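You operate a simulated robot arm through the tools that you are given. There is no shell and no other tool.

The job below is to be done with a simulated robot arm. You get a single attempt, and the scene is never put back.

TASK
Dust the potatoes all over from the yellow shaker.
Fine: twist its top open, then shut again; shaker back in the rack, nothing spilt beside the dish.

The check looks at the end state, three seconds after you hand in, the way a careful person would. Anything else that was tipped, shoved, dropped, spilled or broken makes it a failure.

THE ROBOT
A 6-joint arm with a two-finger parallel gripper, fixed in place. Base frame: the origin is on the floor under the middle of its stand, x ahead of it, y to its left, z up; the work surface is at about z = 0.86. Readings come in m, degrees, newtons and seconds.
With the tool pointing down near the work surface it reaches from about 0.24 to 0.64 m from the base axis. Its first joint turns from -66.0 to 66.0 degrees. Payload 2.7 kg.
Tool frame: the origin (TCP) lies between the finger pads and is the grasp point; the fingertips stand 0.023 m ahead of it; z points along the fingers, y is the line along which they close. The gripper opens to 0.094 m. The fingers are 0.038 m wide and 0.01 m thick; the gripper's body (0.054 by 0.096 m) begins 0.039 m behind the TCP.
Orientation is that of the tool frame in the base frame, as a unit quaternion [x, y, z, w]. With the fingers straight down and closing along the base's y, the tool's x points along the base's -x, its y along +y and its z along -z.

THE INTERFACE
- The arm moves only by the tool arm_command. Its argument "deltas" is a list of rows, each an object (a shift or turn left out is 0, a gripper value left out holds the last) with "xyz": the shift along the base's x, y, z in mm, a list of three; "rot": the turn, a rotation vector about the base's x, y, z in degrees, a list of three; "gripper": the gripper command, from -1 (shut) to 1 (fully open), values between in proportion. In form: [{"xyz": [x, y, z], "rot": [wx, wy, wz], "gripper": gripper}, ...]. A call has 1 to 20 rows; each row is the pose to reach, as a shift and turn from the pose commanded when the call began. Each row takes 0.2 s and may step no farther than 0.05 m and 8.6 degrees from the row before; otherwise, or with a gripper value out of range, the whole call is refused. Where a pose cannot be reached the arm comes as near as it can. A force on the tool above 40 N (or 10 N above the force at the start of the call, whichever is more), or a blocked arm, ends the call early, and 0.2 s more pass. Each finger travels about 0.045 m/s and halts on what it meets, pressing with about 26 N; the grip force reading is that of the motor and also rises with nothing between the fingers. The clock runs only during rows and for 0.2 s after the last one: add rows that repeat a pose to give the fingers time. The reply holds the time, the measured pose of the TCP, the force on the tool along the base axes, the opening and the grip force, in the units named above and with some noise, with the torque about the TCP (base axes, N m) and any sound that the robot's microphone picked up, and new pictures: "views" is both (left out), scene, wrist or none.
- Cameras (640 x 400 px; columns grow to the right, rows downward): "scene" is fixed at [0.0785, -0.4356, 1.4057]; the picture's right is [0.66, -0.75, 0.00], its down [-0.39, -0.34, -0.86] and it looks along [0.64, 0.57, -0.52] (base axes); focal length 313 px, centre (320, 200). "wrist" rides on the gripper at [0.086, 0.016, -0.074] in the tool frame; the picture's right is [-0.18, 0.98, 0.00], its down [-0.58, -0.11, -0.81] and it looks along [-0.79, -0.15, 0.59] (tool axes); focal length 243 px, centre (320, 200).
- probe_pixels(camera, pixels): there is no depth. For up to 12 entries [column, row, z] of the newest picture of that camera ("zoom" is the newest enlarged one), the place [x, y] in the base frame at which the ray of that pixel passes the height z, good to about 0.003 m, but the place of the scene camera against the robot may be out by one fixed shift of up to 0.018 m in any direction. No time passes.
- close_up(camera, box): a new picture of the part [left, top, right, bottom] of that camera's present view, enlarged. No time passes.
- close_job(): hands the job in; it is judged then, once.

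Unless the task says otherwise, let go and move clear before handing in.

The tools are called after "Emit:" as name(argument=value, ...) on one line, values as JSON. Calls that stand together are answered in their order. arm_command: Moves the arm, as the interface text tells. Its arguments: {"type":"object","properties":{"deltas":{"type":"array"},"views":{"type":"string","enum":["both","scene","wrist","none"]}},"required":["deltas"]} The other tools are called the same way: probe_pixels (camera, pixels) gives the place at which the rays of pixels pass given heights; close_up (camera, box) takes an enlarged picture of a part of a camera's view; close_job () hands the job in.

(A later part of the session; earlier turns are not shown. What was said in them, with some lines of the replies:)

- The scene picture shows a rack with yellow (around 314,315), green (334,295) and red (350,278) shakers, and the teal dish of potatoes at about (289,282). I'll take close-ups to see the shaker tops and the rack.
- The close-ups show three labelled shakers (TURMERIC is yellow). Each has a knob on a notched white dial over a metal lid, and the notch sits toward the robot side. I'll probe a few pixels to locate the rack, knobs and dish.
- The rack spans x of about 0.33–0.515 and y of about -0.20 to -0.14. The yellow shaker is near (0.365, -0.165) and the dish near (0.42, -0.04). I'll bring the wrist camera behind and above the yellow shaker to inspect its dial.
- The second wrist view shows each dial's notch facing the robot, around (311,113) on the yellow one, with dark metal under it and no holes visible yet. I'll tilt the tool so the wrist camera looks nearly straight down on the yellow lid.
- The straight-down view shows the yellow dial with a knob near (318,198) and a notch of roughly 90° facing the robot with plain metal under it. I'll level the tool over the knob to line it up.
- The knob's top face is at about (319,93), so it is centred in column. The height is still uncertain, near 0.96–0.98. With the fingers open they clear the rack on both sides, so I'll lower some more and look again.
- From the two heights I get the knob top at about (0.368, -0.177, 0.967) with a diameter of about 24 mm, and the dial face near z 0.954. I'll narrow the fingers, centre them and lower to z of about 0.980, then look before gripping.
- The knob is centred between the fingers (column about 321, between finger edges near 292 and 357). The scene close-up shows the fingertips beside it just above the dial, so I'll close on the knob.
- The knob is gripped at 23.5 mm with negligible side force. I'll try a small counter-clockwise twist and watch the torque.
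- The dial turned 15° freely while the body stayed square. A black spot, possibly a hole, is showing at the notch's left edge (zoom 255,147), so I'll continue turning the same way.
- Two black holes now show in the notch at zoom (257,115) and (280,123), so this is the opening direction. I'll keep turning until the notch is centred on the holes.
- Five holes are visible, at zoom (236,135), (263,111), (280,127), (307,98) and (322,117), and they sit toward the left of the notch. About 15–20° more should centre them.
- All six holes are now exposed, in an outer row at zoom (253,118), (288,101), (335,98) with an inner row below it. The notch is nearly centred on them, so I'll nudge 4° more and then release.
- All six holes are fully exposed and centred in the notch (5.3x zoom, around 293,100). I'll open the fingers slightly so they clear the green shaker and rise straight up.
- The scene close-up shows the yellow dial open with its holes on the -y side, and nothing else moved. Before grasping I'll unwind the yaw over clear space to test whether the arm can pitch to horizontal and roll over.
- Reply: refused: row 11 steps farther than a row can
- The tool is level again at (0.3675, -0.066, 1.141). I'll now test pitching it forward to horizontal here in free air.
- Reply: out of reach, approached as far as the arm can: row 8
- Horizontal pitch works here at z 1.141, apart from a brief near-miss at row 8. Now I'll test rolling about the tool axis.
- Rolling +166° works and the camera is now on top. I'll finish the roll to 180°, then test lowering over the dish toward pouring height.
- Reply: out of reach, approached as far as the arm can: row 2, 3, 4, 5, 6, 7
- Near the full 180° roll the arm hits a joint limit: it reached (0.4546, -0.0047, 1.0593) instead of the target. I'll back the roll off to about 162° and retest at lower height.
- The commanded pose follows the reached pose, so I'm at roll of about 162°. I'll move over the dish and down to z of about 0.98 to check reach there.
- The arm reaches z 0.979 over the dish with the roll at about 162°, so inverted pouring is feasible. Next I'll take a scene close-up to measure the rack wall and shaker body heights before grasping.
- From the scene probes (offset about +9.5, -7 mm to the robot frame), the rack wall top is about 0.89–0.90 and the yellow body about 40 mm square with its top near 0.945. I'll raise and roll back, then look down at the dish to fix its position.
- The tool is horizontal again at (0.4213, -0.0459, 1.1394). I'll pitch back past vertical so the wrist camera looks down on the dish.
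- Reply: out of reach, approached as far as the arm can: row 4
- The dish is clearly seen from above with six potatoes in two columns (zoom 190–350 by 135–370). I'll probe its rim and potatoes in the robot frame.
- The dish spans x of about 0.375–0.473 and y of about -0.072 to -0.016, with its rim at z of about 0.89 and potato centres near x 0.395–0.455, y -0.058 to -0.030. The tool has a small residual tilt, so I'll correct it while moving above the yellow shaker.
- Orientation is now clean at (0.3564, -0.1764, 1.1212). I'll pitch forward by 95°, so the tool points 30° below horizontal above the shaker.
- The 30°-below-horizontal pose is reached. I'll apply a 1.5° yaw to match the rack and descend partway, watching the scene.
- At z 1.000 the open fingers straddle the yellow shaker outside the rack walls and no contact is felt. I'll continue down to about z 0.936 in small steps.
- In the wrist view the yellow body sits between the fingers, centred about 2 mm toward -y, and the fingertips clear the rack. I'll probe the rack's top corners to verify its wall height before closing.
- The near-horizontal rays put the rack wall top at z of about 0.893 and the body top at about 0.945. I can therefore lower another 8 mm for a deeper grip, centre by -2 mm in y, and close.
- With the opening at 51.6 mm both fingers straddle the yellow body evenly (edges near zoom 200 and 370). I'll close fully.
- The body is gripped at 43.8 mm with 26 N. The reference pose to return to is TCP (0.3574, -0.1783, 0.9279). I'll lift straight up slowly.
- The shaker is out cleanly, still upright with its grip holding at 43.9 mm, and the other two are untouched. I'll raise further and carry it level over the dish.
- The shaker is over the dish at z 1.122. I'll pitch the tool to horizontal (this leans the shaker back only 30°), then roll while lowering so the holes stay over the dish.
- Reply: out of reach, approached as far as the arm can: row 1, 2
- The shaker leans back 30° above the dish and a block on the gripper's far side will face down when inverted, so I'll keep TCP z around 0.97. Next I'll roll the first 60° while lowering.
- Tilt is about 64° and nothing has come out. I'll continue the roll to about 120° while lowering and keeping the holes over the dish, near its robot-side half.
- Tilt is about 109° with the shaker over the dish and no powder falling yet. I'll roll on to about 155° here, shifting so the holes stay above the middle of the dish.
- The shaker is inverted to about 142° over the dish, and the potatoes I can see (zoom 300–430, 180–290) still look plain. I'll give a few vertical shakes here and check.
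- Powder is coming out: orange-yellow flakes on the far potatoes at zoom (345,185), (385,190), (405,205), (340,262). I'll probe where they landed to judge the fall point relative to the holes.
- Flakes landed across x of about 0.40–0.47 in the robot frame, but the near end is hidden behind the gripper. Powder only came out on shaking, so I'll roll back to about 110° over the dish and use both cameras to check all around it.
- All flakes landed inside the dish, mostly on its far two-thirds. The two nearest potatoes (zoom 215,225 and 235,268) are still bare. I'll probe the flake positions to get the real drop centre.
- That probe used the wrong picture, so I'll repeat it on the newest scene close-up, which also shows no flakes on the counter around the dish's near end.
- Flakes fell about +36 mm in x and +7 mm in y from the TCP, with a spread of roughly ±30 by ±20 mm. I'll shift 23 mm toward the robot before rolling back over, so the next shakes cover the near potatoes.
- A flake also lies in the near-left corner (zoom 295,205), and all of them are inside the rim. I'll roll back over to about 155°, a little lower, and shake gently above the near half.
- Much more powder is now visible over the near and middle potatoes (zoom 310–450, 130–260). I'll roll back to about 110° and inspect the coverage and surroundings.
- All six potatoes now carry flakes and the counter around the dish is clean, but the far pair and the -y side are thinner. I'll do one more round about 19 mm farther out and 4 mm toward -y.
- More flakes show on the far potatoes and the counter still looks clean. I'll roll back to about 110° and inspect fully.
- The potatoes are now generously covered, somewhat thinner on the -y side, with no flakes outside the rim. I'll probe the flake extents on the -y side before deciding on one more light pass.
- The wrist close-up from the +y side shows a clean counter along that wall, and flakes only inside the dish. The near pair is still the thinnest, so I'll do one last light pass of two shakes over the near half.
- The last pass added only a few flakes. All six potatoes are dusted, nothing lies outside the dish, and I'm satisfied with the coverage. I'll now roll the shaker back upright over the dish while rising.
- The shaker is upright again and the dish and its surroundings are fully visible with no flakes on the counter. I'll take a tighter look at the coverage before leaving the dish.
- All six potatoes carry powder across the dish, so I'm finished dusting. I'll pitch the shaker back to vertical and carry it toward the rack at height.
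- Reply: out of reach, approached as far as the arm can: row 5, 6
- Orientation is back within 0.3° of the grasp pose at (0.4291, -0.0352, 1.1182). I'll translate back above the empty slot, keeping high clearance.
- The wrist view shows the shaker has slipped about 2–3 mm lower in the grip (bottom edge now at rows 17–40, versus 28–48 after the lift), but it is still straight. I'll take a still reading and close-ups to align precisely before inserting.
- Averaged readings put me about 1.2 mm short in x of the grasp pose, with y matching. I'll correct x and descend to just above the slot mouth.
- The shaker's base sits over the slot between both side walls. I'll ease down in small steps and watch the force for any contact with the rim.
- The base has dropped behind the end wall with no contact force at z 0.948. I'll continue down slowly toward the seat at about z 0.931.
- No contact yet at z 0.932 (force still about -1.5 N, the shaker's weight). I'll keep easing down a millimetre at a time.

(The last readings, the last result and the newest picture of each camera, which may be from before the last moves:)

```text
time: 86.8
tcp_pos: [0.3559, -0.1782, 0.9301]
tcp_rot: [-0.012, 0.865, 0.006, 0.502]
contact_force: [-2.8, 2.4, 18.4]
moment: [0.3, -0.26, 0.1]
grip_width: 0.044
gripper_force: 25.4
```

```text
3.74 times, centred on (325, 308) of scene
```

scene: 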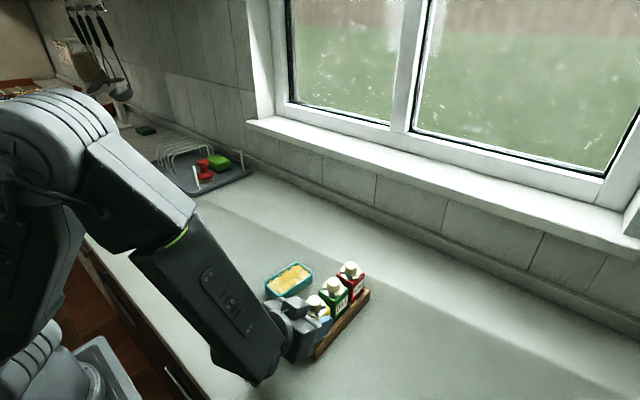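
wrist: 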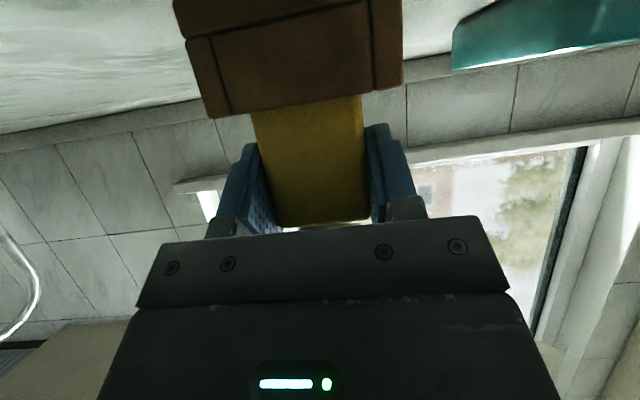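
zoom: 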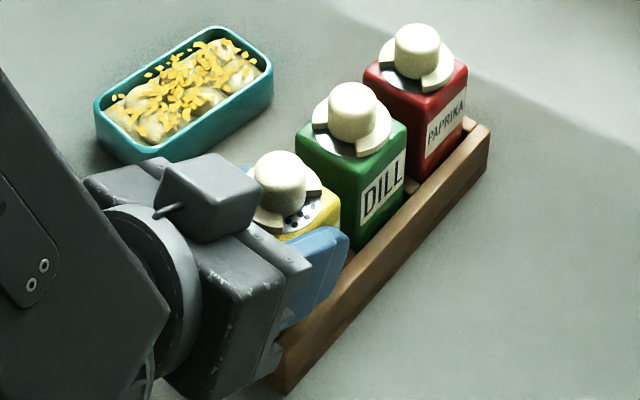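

Contact came at z 0.930 with 18 N upward, matching the predicted seat height. I'll relieve the pressure by about 1.5 mm and open the fingers slowly.

Emit:
arm_command(deltas=[{"xyz": [0, 0, 1]}, {"xyz": [0, 0, 1.3]}, {"xyz": [0, 0, 1.3], "gripper": 0.05}, {"xyz": [0, 0, 1.3], "gripper": 0.2}, {"xyz": [0, 0, 1.3], "gripper": 0.4}, {"xyz": [0, 0, 1.3], "gripper": 0.4}])

Emit:
close_up(camera="wrist", box=[160, 40, 460, 240])

Emit:
close_up(camera="scene", box=[270, 255, 380, 362])

```text
time: 88.2
tcp_pos: [0.3568, -0.1786, 0.9303]
tcp_rot: [-0.011, 0.866, 0.005, 0.501]
contact_force: [-0.1, -0.4, -0.6]
moment: [-0.03, -0.02, 0.0]
grip_width: 0.0659
gripper_force: 0.1
```

scene: 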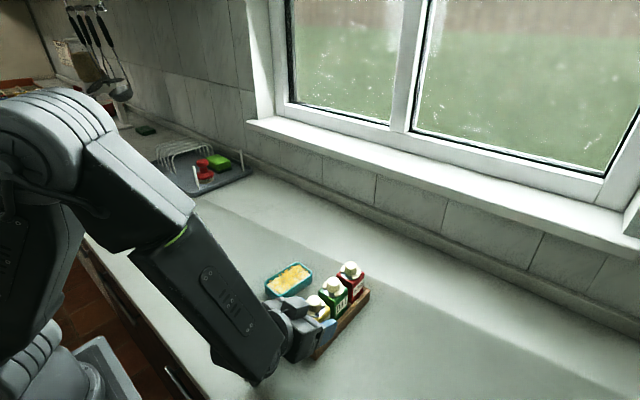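
wrist: 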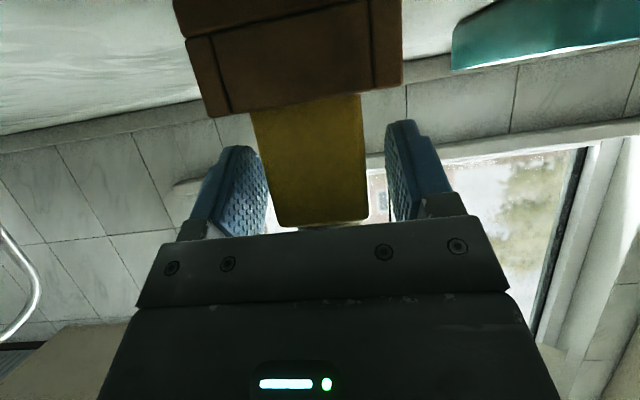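

```text
2.00 times, centred on (310, 140) of wrist
```

zoom: 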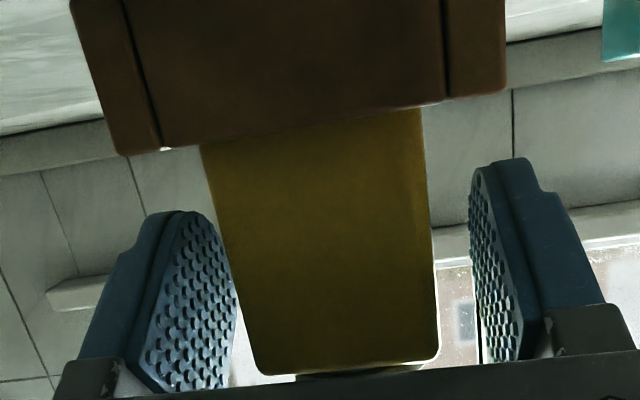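

```text
3.74 times, centred on (325, 308) of scene
```

zoom: 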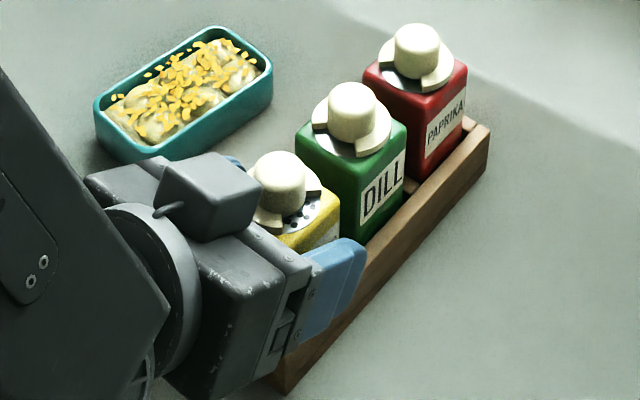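

The shaker is seated and free, standing straight in its slot. I'll open fully and rise straight up clear of it.

Emit:
arm_command(deltas=[{"gripper": 1}, {"gripper": 1}, {"xyz": [0, 0, 20], "gripper": 1}, {"xyz": [0, 0, 50], "gripper": 1}, {"xyz": [0, 0, 90], "gripper": 1}, {"xyz": [0, 0, 130], "gripper": 1}, {"xyz": [0, 0, 170], "gripper": 1}, {"xyz": [0, 0, 190], "gripper": 1}, {"xyz": [0, 0, 190], "gripper": 1}])

Emit:
close_up(camera="scene", box=[250, 245, 390, 365])

```text
time: 90.2
tcp_pos: [0.357, -0.178, 1.121]
tcp_rot: [-0.012, 0.865, 0.006, 0.501]
contact_force: [-0.1, 0.6, 0.3]
moment: [0.01, 0.01, 0.02]
grip_width: 0.0943
gripper_force: 0.0
```

scene: 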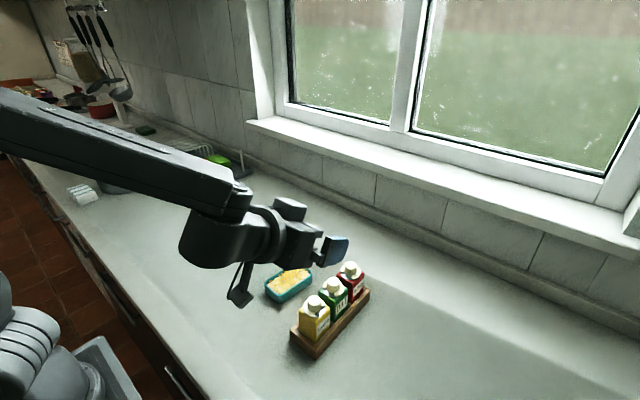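
wrist: 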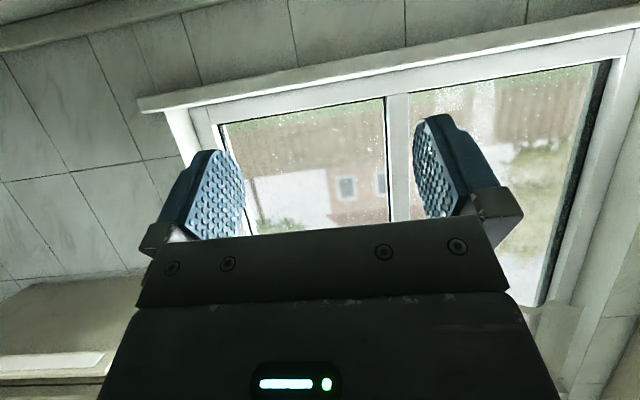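

```text
3.33 times, centred on (320, 305) of scene
```

zoom: 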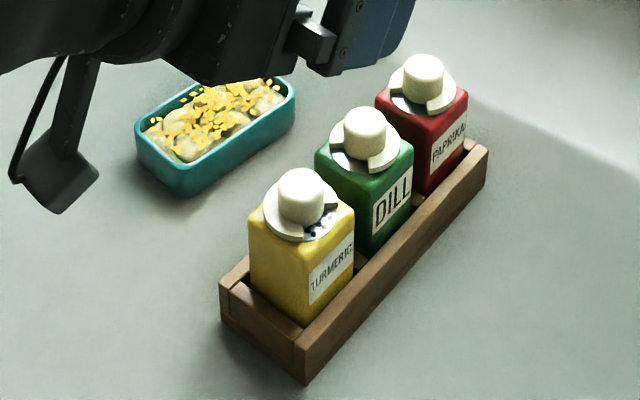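

The turmeric shaker is back in its slot, level with the others, and its dial is still open (holes near zoom 312,228). I'll pitch the tool back to straight down so I can close the dial.

Emit:
arm_command(deltas=[{"xyz": [1, 0, 0], "rot": [0, 7.5, 0]}, {"xyz": [2, 0, 0], "rot": [0, 15, 0]}, {"xyz": [4, 0, 0], "rot": [0, 22.5, 0]}, {"xyz": [5, 0, 0], "rot": [0, 30, 0]}, {"xyz": [6, 0, -15], "rot": [0, 37.5, 0]}, {"xyz": [7, 0, -30], "rot": [0, 45, 0]}, {"xyz": [8, 0, -45], "rot": [0, 52.5, 0]}, {"xyz": [8, 0, -60], "rot": [0, 60, 0]}, {"xyz": [8, 0, -70], "rot": [0, 60, 0]}, {"xyz": [8, 0, -70], "rot": [0, 60, 0]}])

Emit:
close_up(camera="wrist", box=[220, 20, 420, 145])

```text
time: 92.4
tcp_pos: [0.3651, -0.1789, 1.0508]
tcp_rot: [-0.007, 1.0, 0.011, -0.001]
contact_force: [0.6, -0.3, 0.4]
moment: [0.02, 0.02, -0.01]
grip_width: 0.0942
gripper_force: 0.1
```

scene: 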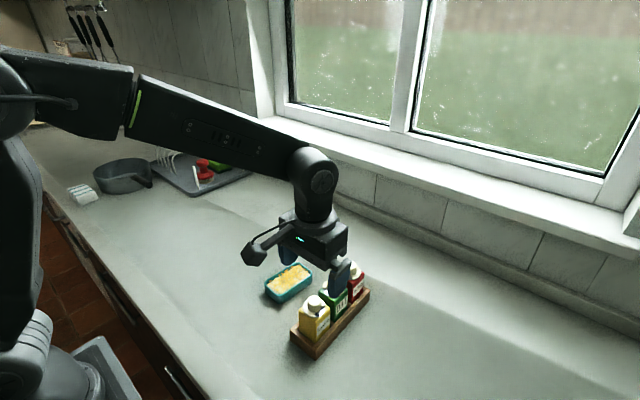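
wrist: 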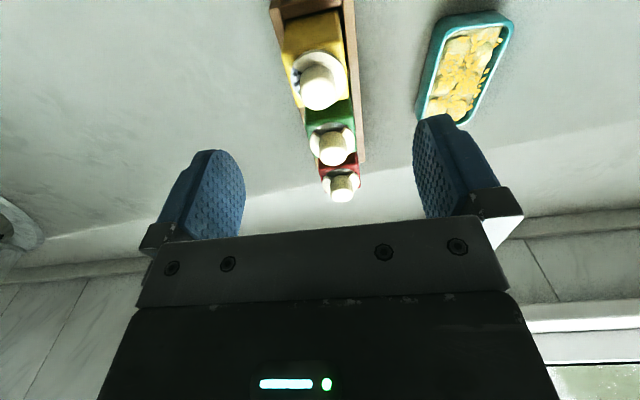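

```text
3.20 times, centred on (320, 82) of wrist
```

zoom: 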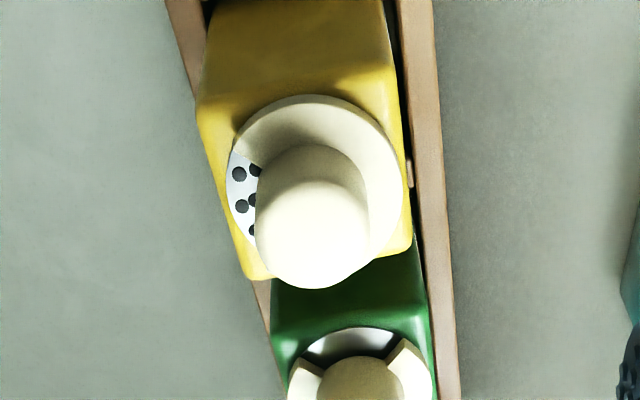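

The six holes are visible at zoom (235–255, 170–230), and the knob top at about (318,94) is in the same place as before. I'll level the small residual tilt first, then turn to the same yaw I released at.

Emit:
arm_command(deltas=[{"xyz": [2.5, 1, 10], "rot": [-1.26, 0, -0.8], "gripper": 0.5}, {"xyz": [2.5, 1, 10], "rot": [-1.26, 0, -0.8], "gripper": -0.2}, {"xyz": [2.5, 1, 10], "rot": [-1.26, 0, -0.8], "gripper": -0.2}], views="none")

Emit:
arm_command(deltas=[{"rot": [0, 0, 8.5]}, {"rot": [0, 0, 17]}, {"rot": [0, 0, 25.5]}, {"rot": [0, 0, 34]}, {"rot": [0, 0, 42.5]}, {"rot": [0, 0, 51]}, {"rot": [0, 0, 59.5]}, {"rot": [0, 0, 68]}, {"rot": [0, 0, 76.5]}, {"rot": [0, 0, 85]}, {"rot": [0, 0, 93.5]}, {"rot": [0, 0, 94]}, {"rot": [0, 0, 94]}])

Emit:
close_up(camera="wrist", box=[220, 20, 420, 145])

```text
time: 93.2
tcp_pos: [0.3666, -0.178, 1.0606]
tcp_rot: [0.0, 1.0, 0.0, 0.001]
contact_force: [0.6, -0.5, 0.5]
moment: [0.01, 0.0, 0.01]
grip_width: 0.0374
gripper_force: 0.0
```

```text
time: 96.0
tcp_pos: [0.3673, -0.177, 1.0604]
tcp_rot: [0.732, -0.681, 0.0, -0.002]
contact_force: [0.4, 0.3, 0.4]
moment: [0.0, 0.0, 0.03]
grip_width: 0.0378
gripper_force: 0.1
```

scene: 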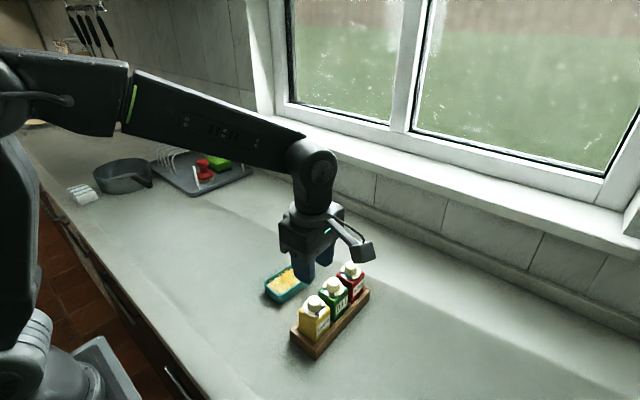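
wrist: 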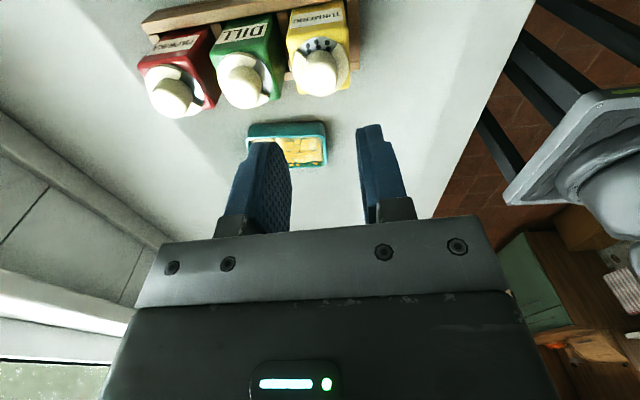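

```text
3.20 times, centred on (320, 82) of wrist
```

zoom: 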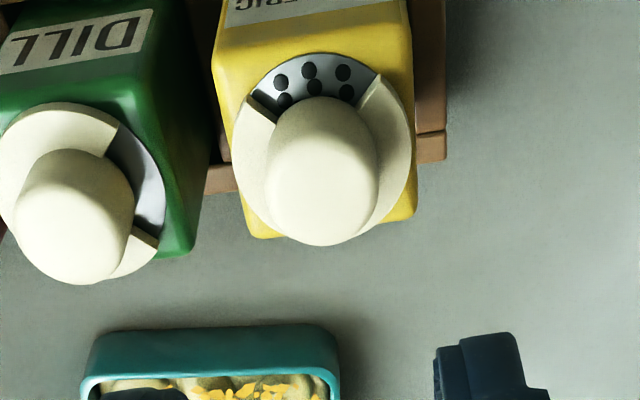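

At yaw 94° the knob is centred (column about 321, row about 80, as expected for an on-axis knob). I'll descend to z of about 0.982 with the narrow opening.

Emit:
arm_command(deltas=[{"xyz": [0, 0, -25]}, {"xyz": [0, 0, -50]}, {"xyz": [0, 0, -65]}, {"xyz": [0, 0, -73]}, {"xyz": [0, 0, -79]}, {"xyz": [0, 0, -79]}])

Emit:
close_up(camera="wrist", box=[220, 80, 420, 205])

Emit:
close_up(camera="scene", box=[280, 250, 370, 330])

```text
time: 97.4
tcp_pos: [0.368, -0.1769, 0.981]
tcp_rot: [0.731, -0.682, -0.001, 0.0]
contact_force: [-0.3, -0.1, -0.1]
moment: [0.0, 0.03, 0.01]
grip_width: 0.0377
gripper_force: 0.2
```

scene: 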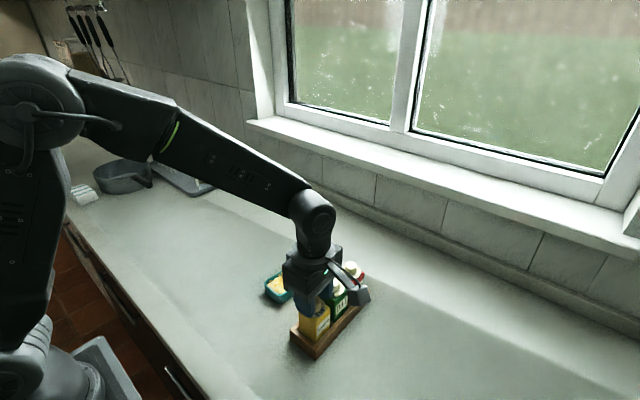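
wrist: 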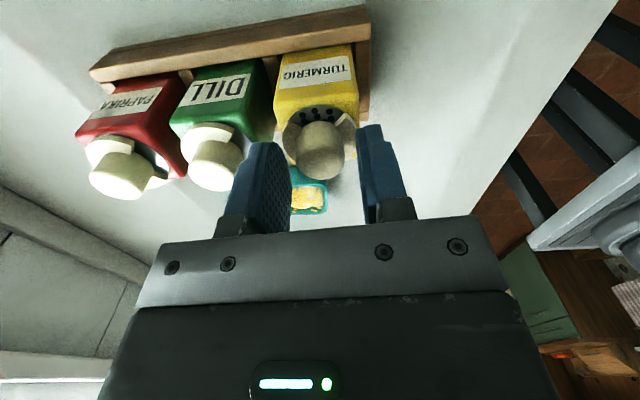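

```text
3.20 times, centred on (320, 142) of wrist
```

zoom: 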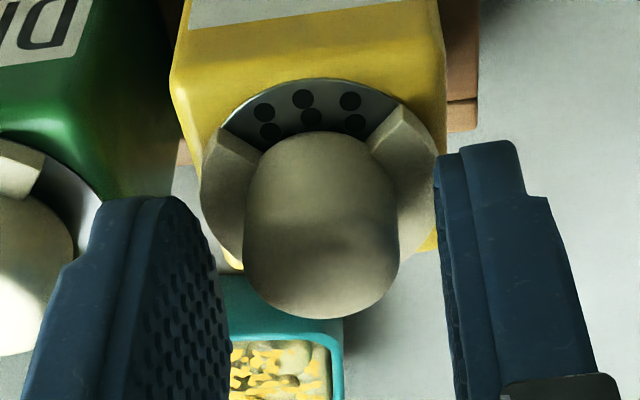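

```text
5.00 times, centred on (325, 290) of scene
```

zoom: 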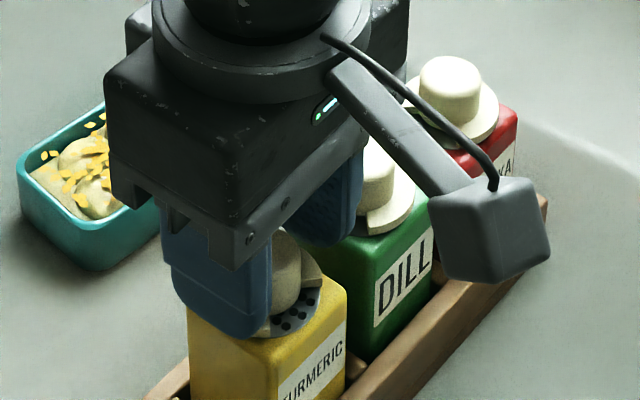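

The knob sits evenly between the fingers again (zoom 245–400), clear of the green shaker. I'll close on it.

Emit:
arm_command(deltas=[{"gripper": -0.45}, {"gripper": -1}, {"gripper": -1}, {"gripper": -1}], views="none")

Emit:
arm_command(deltas=[{"rot": [0, 0, -6], "gripper": -1}, {"rot": [0, 0, -12], "gripper": -1}, {"rot": [0, 0, -18], "gripper": -1}, {"rot": [0, 0, -24], "gripper": -1}, {"rot": [0, 0, -30], "gripper": -1}, {"rot": [0, 0, -30], "gripper": -1}])

Emit:
close_up(camera="wrist", box=[220, 80, 420, 205])

Emit:
close_up(camera="scene", box=[280, 250, 370, 330])

```text
time: 98.4
tcp_pos: [0.367, -0.1786, 0.9816]
tcp_rot: [0.731, -0.682, -0.001, 0.0]
contact_force: [-0.1, 0.1, 0.2]
moment: [0.01, 0.03, -0.06]
grip_width: 0.0236
gripper_force: 26.2
```

```text
time: 99.8
tcp_pos: [0.3667, -0.1771, 0.9816]
tcp_rot: [-0.529, 0.849, 0.0, 0.002]
contact_force: [-0.6, 0.6, -0.3]
moment: [0.09, 0.06, 0.01]
grip_width: 0.0236
gripper_force: 26.2
```

scene: 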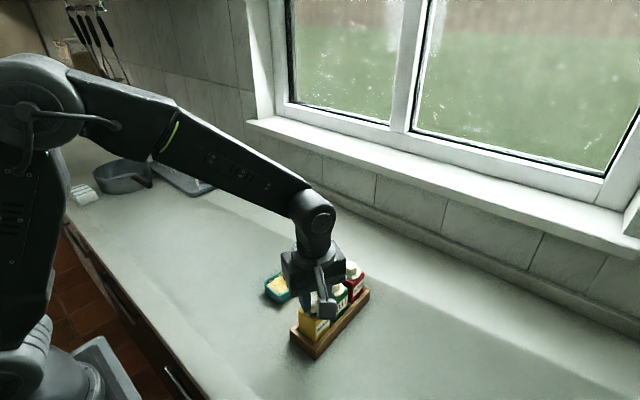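
wrist: 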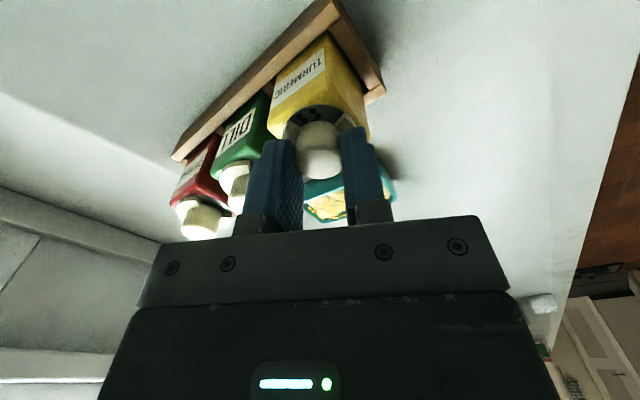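

```text
3.20 times, centred on (320, 142) of wrist
```

zoom: 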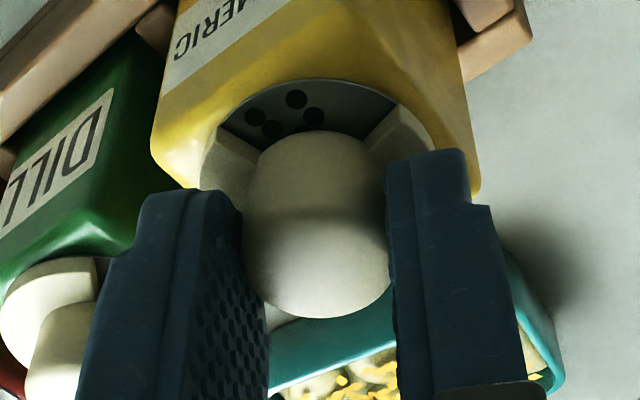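

```text
5.00 times, centred on (325, 290) of scene
```

zoom: 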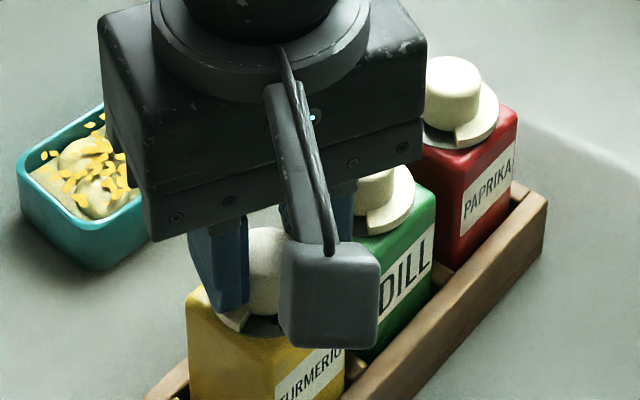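

The dial is turning back: the holes are sliding under its left edge (four still visible near zoom 255–315, 95–130). I'll continue the remaining turn to its original closed angle.

Emit:
arm_command(deltas=[{"rot": [0, 0, -7], "gripper": -1}, {"rot": [0, 0, -14], "gripper": -1}, {"rot": [0, 0, -21], "gripper": -1}, {"rot": [0, 0, -28], "gripper": -1}, {"rot": [0, 0, -35], "gripper": -1}, {"rot": [0, 0, -42], "gripper": -1}, {"rot": [0, 0, -49], "gripper": -1}, {"rot": [0, 0, -56], "gripper": -1}, {"rot": [0, 0, -60], "gripper": -1}, {"rot": [0, 0, -64], "gripper": -1}, {"rot": [0, 0, -64], "gripper": -1}])

Emit:
close_up(camera="wrist", box=[220, 80, 420, 205])

Emit:
close_up(camera="scene", box=[280, 250, 370, 330])

```text
time: 102.2
tcp_pos: [0.368, -0.1773, 0.9808]
tcp_rot: [0.001, 1.0, 0.0, 0.001]
contact_force: [2.4, 2.2, 1.0]
moment: [0.21, -0.15, 0.07]
grip_width: 0.0237
gripper_force: 26.0
```

scene: 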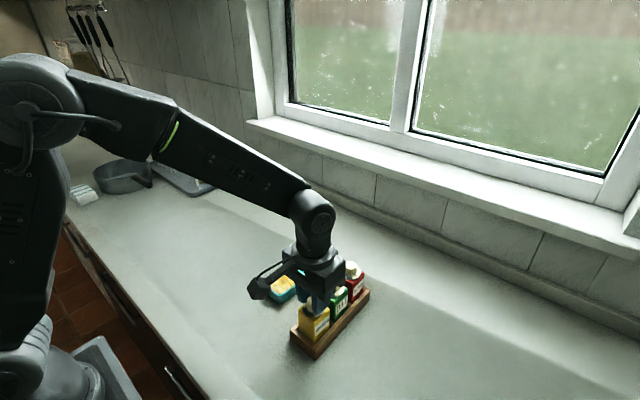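
wrist: 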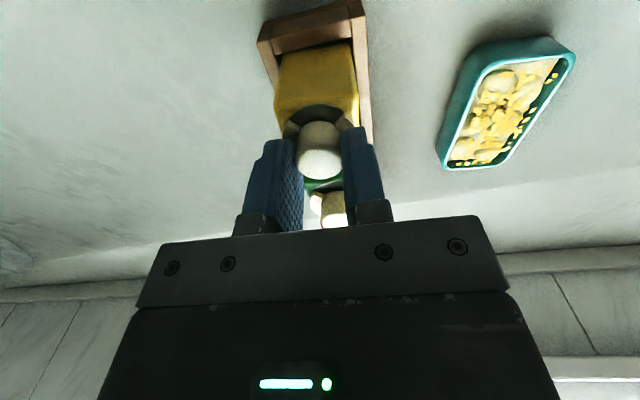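

```text
3.20 times, centred on (320, 142) of wrist
```

zoom: 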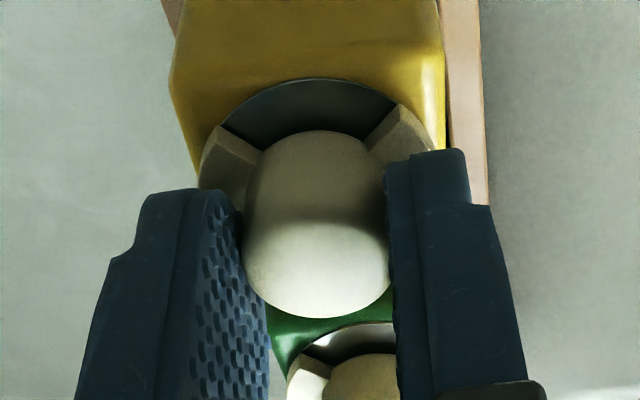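

```text
5.00 times, centred on (325, 290) of scene
```

zoom: 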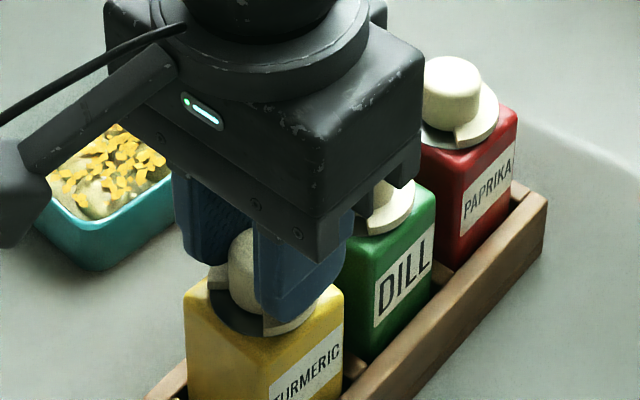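

No holes show in the notch any more; it faces the robot as it did at the start, so the dial is shut. I'll open the fingers and rise straight up.

Emit:
arm_command(deltas=[{"gripper": -0.5}, {"gripper": -0.1}, {"gripper": 0.1}, {"gripper": 0.1}, {"xyz": [0, 0, 20], "gripper": 0.1}, {"xyz": [0, 0, 60], "gripper": 0.1}, {"xyz": [0, 0, 100], "gripper": 0.1}, {"xyz": [-10, 10, 140], "gripper": 0.1}, {"xyz": [-30, 40, 170], "gripper": 0.1}, {"xyz": [-40, 60, 200], "gripper": 0.1}, {"xyz": [-40, 60, 200], "gripper": 0.1}])

Emit:
close_up(camera="scene", box=[250, 245, 390, 365])

Emit:
close_up(camera="wrist", box=[180, 0, 440, 160])

```text
time: 104.6
tcp_pos: [0.3279, -0.1173, 1.1822]
tcp_rot: [0.0, 1.0, 0.001, 0.001]
contact_force: [-0.4, -0.1, -0.5]
moment: [0.01, 0.0, 0.0]
grip_width: 0.0516
gripper_force: 0.1
```

scene: 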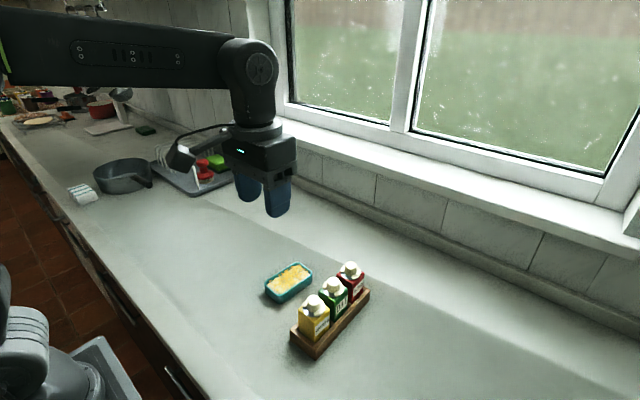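
wrist: 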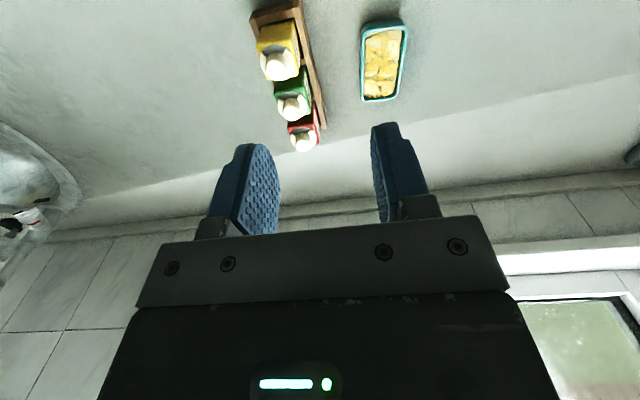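

```text
3.33 times, centred on (320, 305) of scene
```

zoom: 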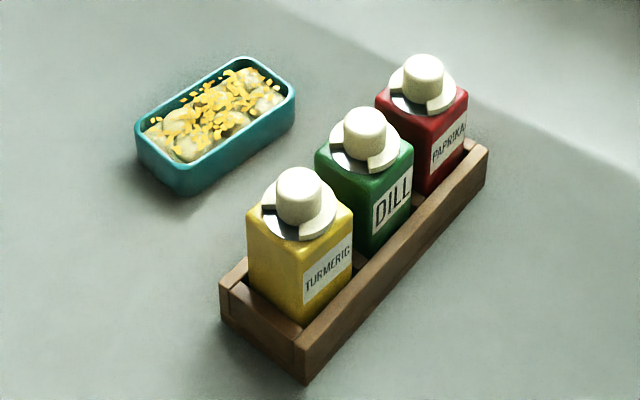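

```text
2.46 times, centred on (310, 80) of wrist
```

zoom: 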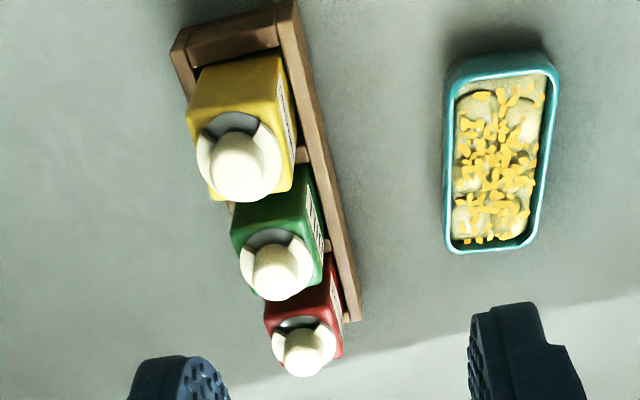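

The yellow shaker is shut and back in the rack, with all three shakers and the dish in place. I'll move the wrist camera over the dish for a final check of the coverage and the counter around it.

Emit:
arm_command(deltas=[{"xyz": [8, 20, -20], "rot": [0, 7, 0]}, {"xyz": [16, 40, -45], "rot": [0, 14, 0]}, {"xyz": [24, 60, -70], "rot": [0, 21, 0]}, {"xyz": [32, 80, -95], "rot": [0, 28, 0]}, {"xyz": [39, 98, -115], "rot": [0, 35, 0]}, {"xyz": [39, 98, -115], "rot": [0, 35, 0]}])

Emit:
close_up(camera="wrist", box=[250, 120, 400, 235])

Emit:
close_up(camera="wrist", box=[280, 140, 360, 235])

```text
time: 106.0
tcp_pos: [0.3662, -0.0183, 1.0664]
tcp_rot: [0.0, 0.954, 0.0, -0.3]
contact_force: [0.2, 0.3, 0.0]
moment: [0.02, 0.02, 0.0]
grip_width: 0.0519
gripper_force: 0.0
```

scene: 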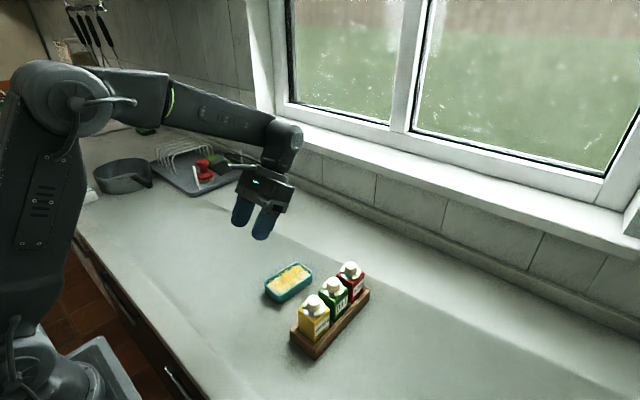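
wrist: 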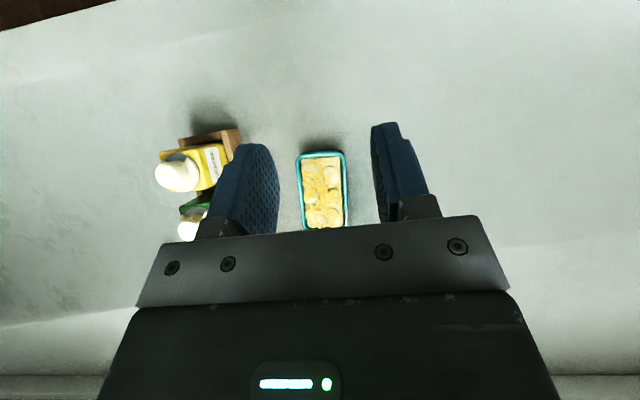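

```text
3.48 times, centred on (325, 178) of wrist
```

zoom: 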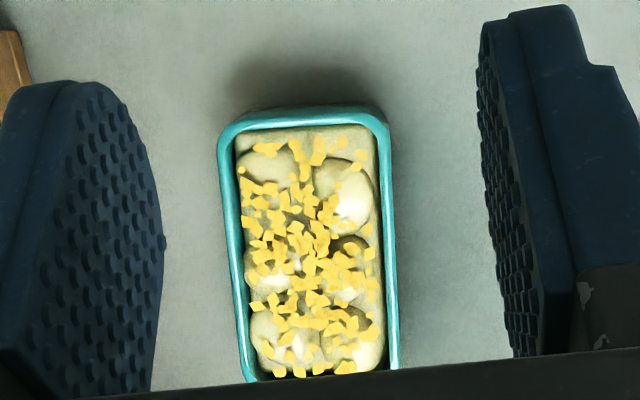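

```text
4.21 times, centred on (320, 188) of wrist
```

zoom: 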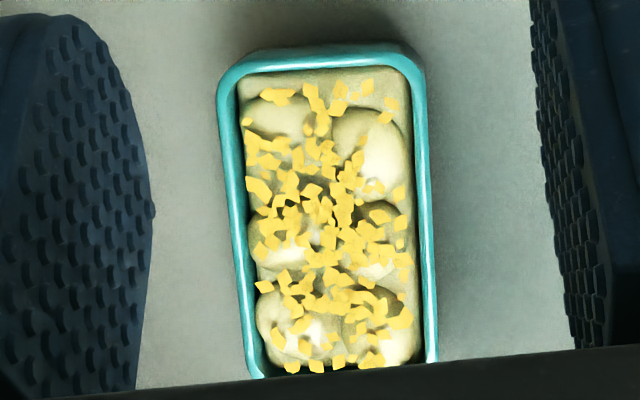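

From above, flakes cover all six potatoes across the dish, and the counter on all sides is clean. I'll retract the arm up and clear, then take a last look.

Emit:
arm_command(deltas=[{"xyz": [0, 0, 35], "rot": [0, -7, 0]}, {"xyz": [0, 0, 70], "rot": [0, -14, 0]}, {"xyz": [0, -5, 105], "rot": [0, -21, 0]}, {"xyz": [0, -10, 140], "rot": [0, -28, 0]}, {"xyz": [0, -14, 175], "rot": [0, -35, 0]}, {"xyz": [0, -14, 190], "rot": [0, -35, 0]}, {"xyz": [0, -14, 190], "rot": [0, -35, 0]}])

Emit:
close_up(camera="scene", box=[230, 235, 390, 365])

```text
time: 107.6
tcp_pos: [0.3652, -0.034, 1.2565]
tcp_rot: [0.001, 1.0, -0.001, 0.001]
contact_force: [-0.9, -0.4, 0.0]
moment: [0.02, 0.01, 0.03]
grip_width: 0.0517
gripper_force: 0.1
```

scene: 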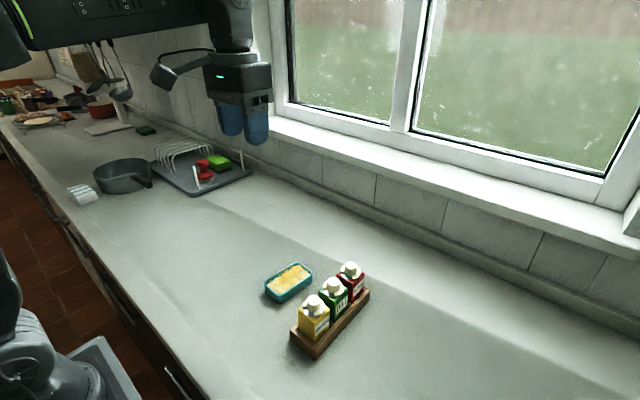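
wrist: 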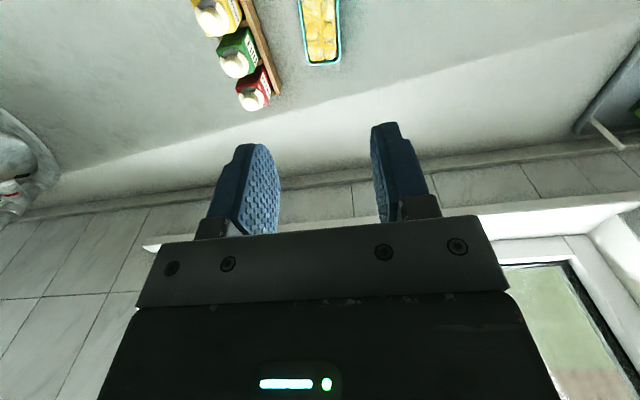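

```text
3.08 times, centred on (310, 300) of scene
```

zoom: 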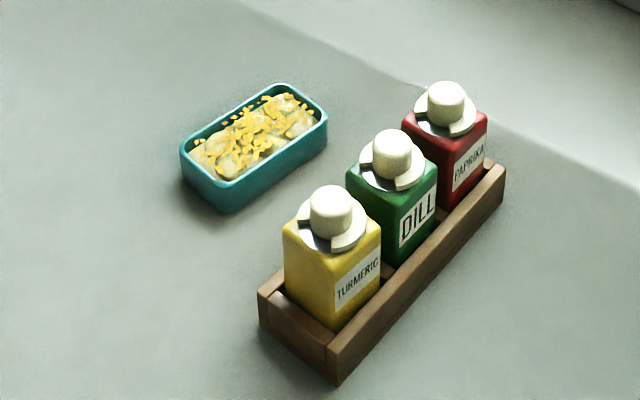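

The last picture shows the yellow shaker shut and seated in the rack, with its notch facing the same way as the green and red ones. The potatoes are dusted, the counter is clean and the arm is clear, so I'm handing the job in.

Emit:
close_job()

```text
The job is handed in.
```

I dusted the potatoes from the yellow (turmeric) shaker and handed the job in.

- **Dusting:** all six potatoes have turmeric on them. The near potato on the +y side, away from the rack, is the thinnest. I didn't add more because the last pass gave only a few flakes, so the shaker may be nearly empty.
- **Shaker:** I twisted its top open until all six holes showed. Afterwards I put it back in its slot and twisted it shut, and no holes were visible.
- **Spills:** I saw no flakes on the counter in the final pictures. The other two shakers, the rack and the dish look as they did at the start.

The arm has let go and is well clear of everything.
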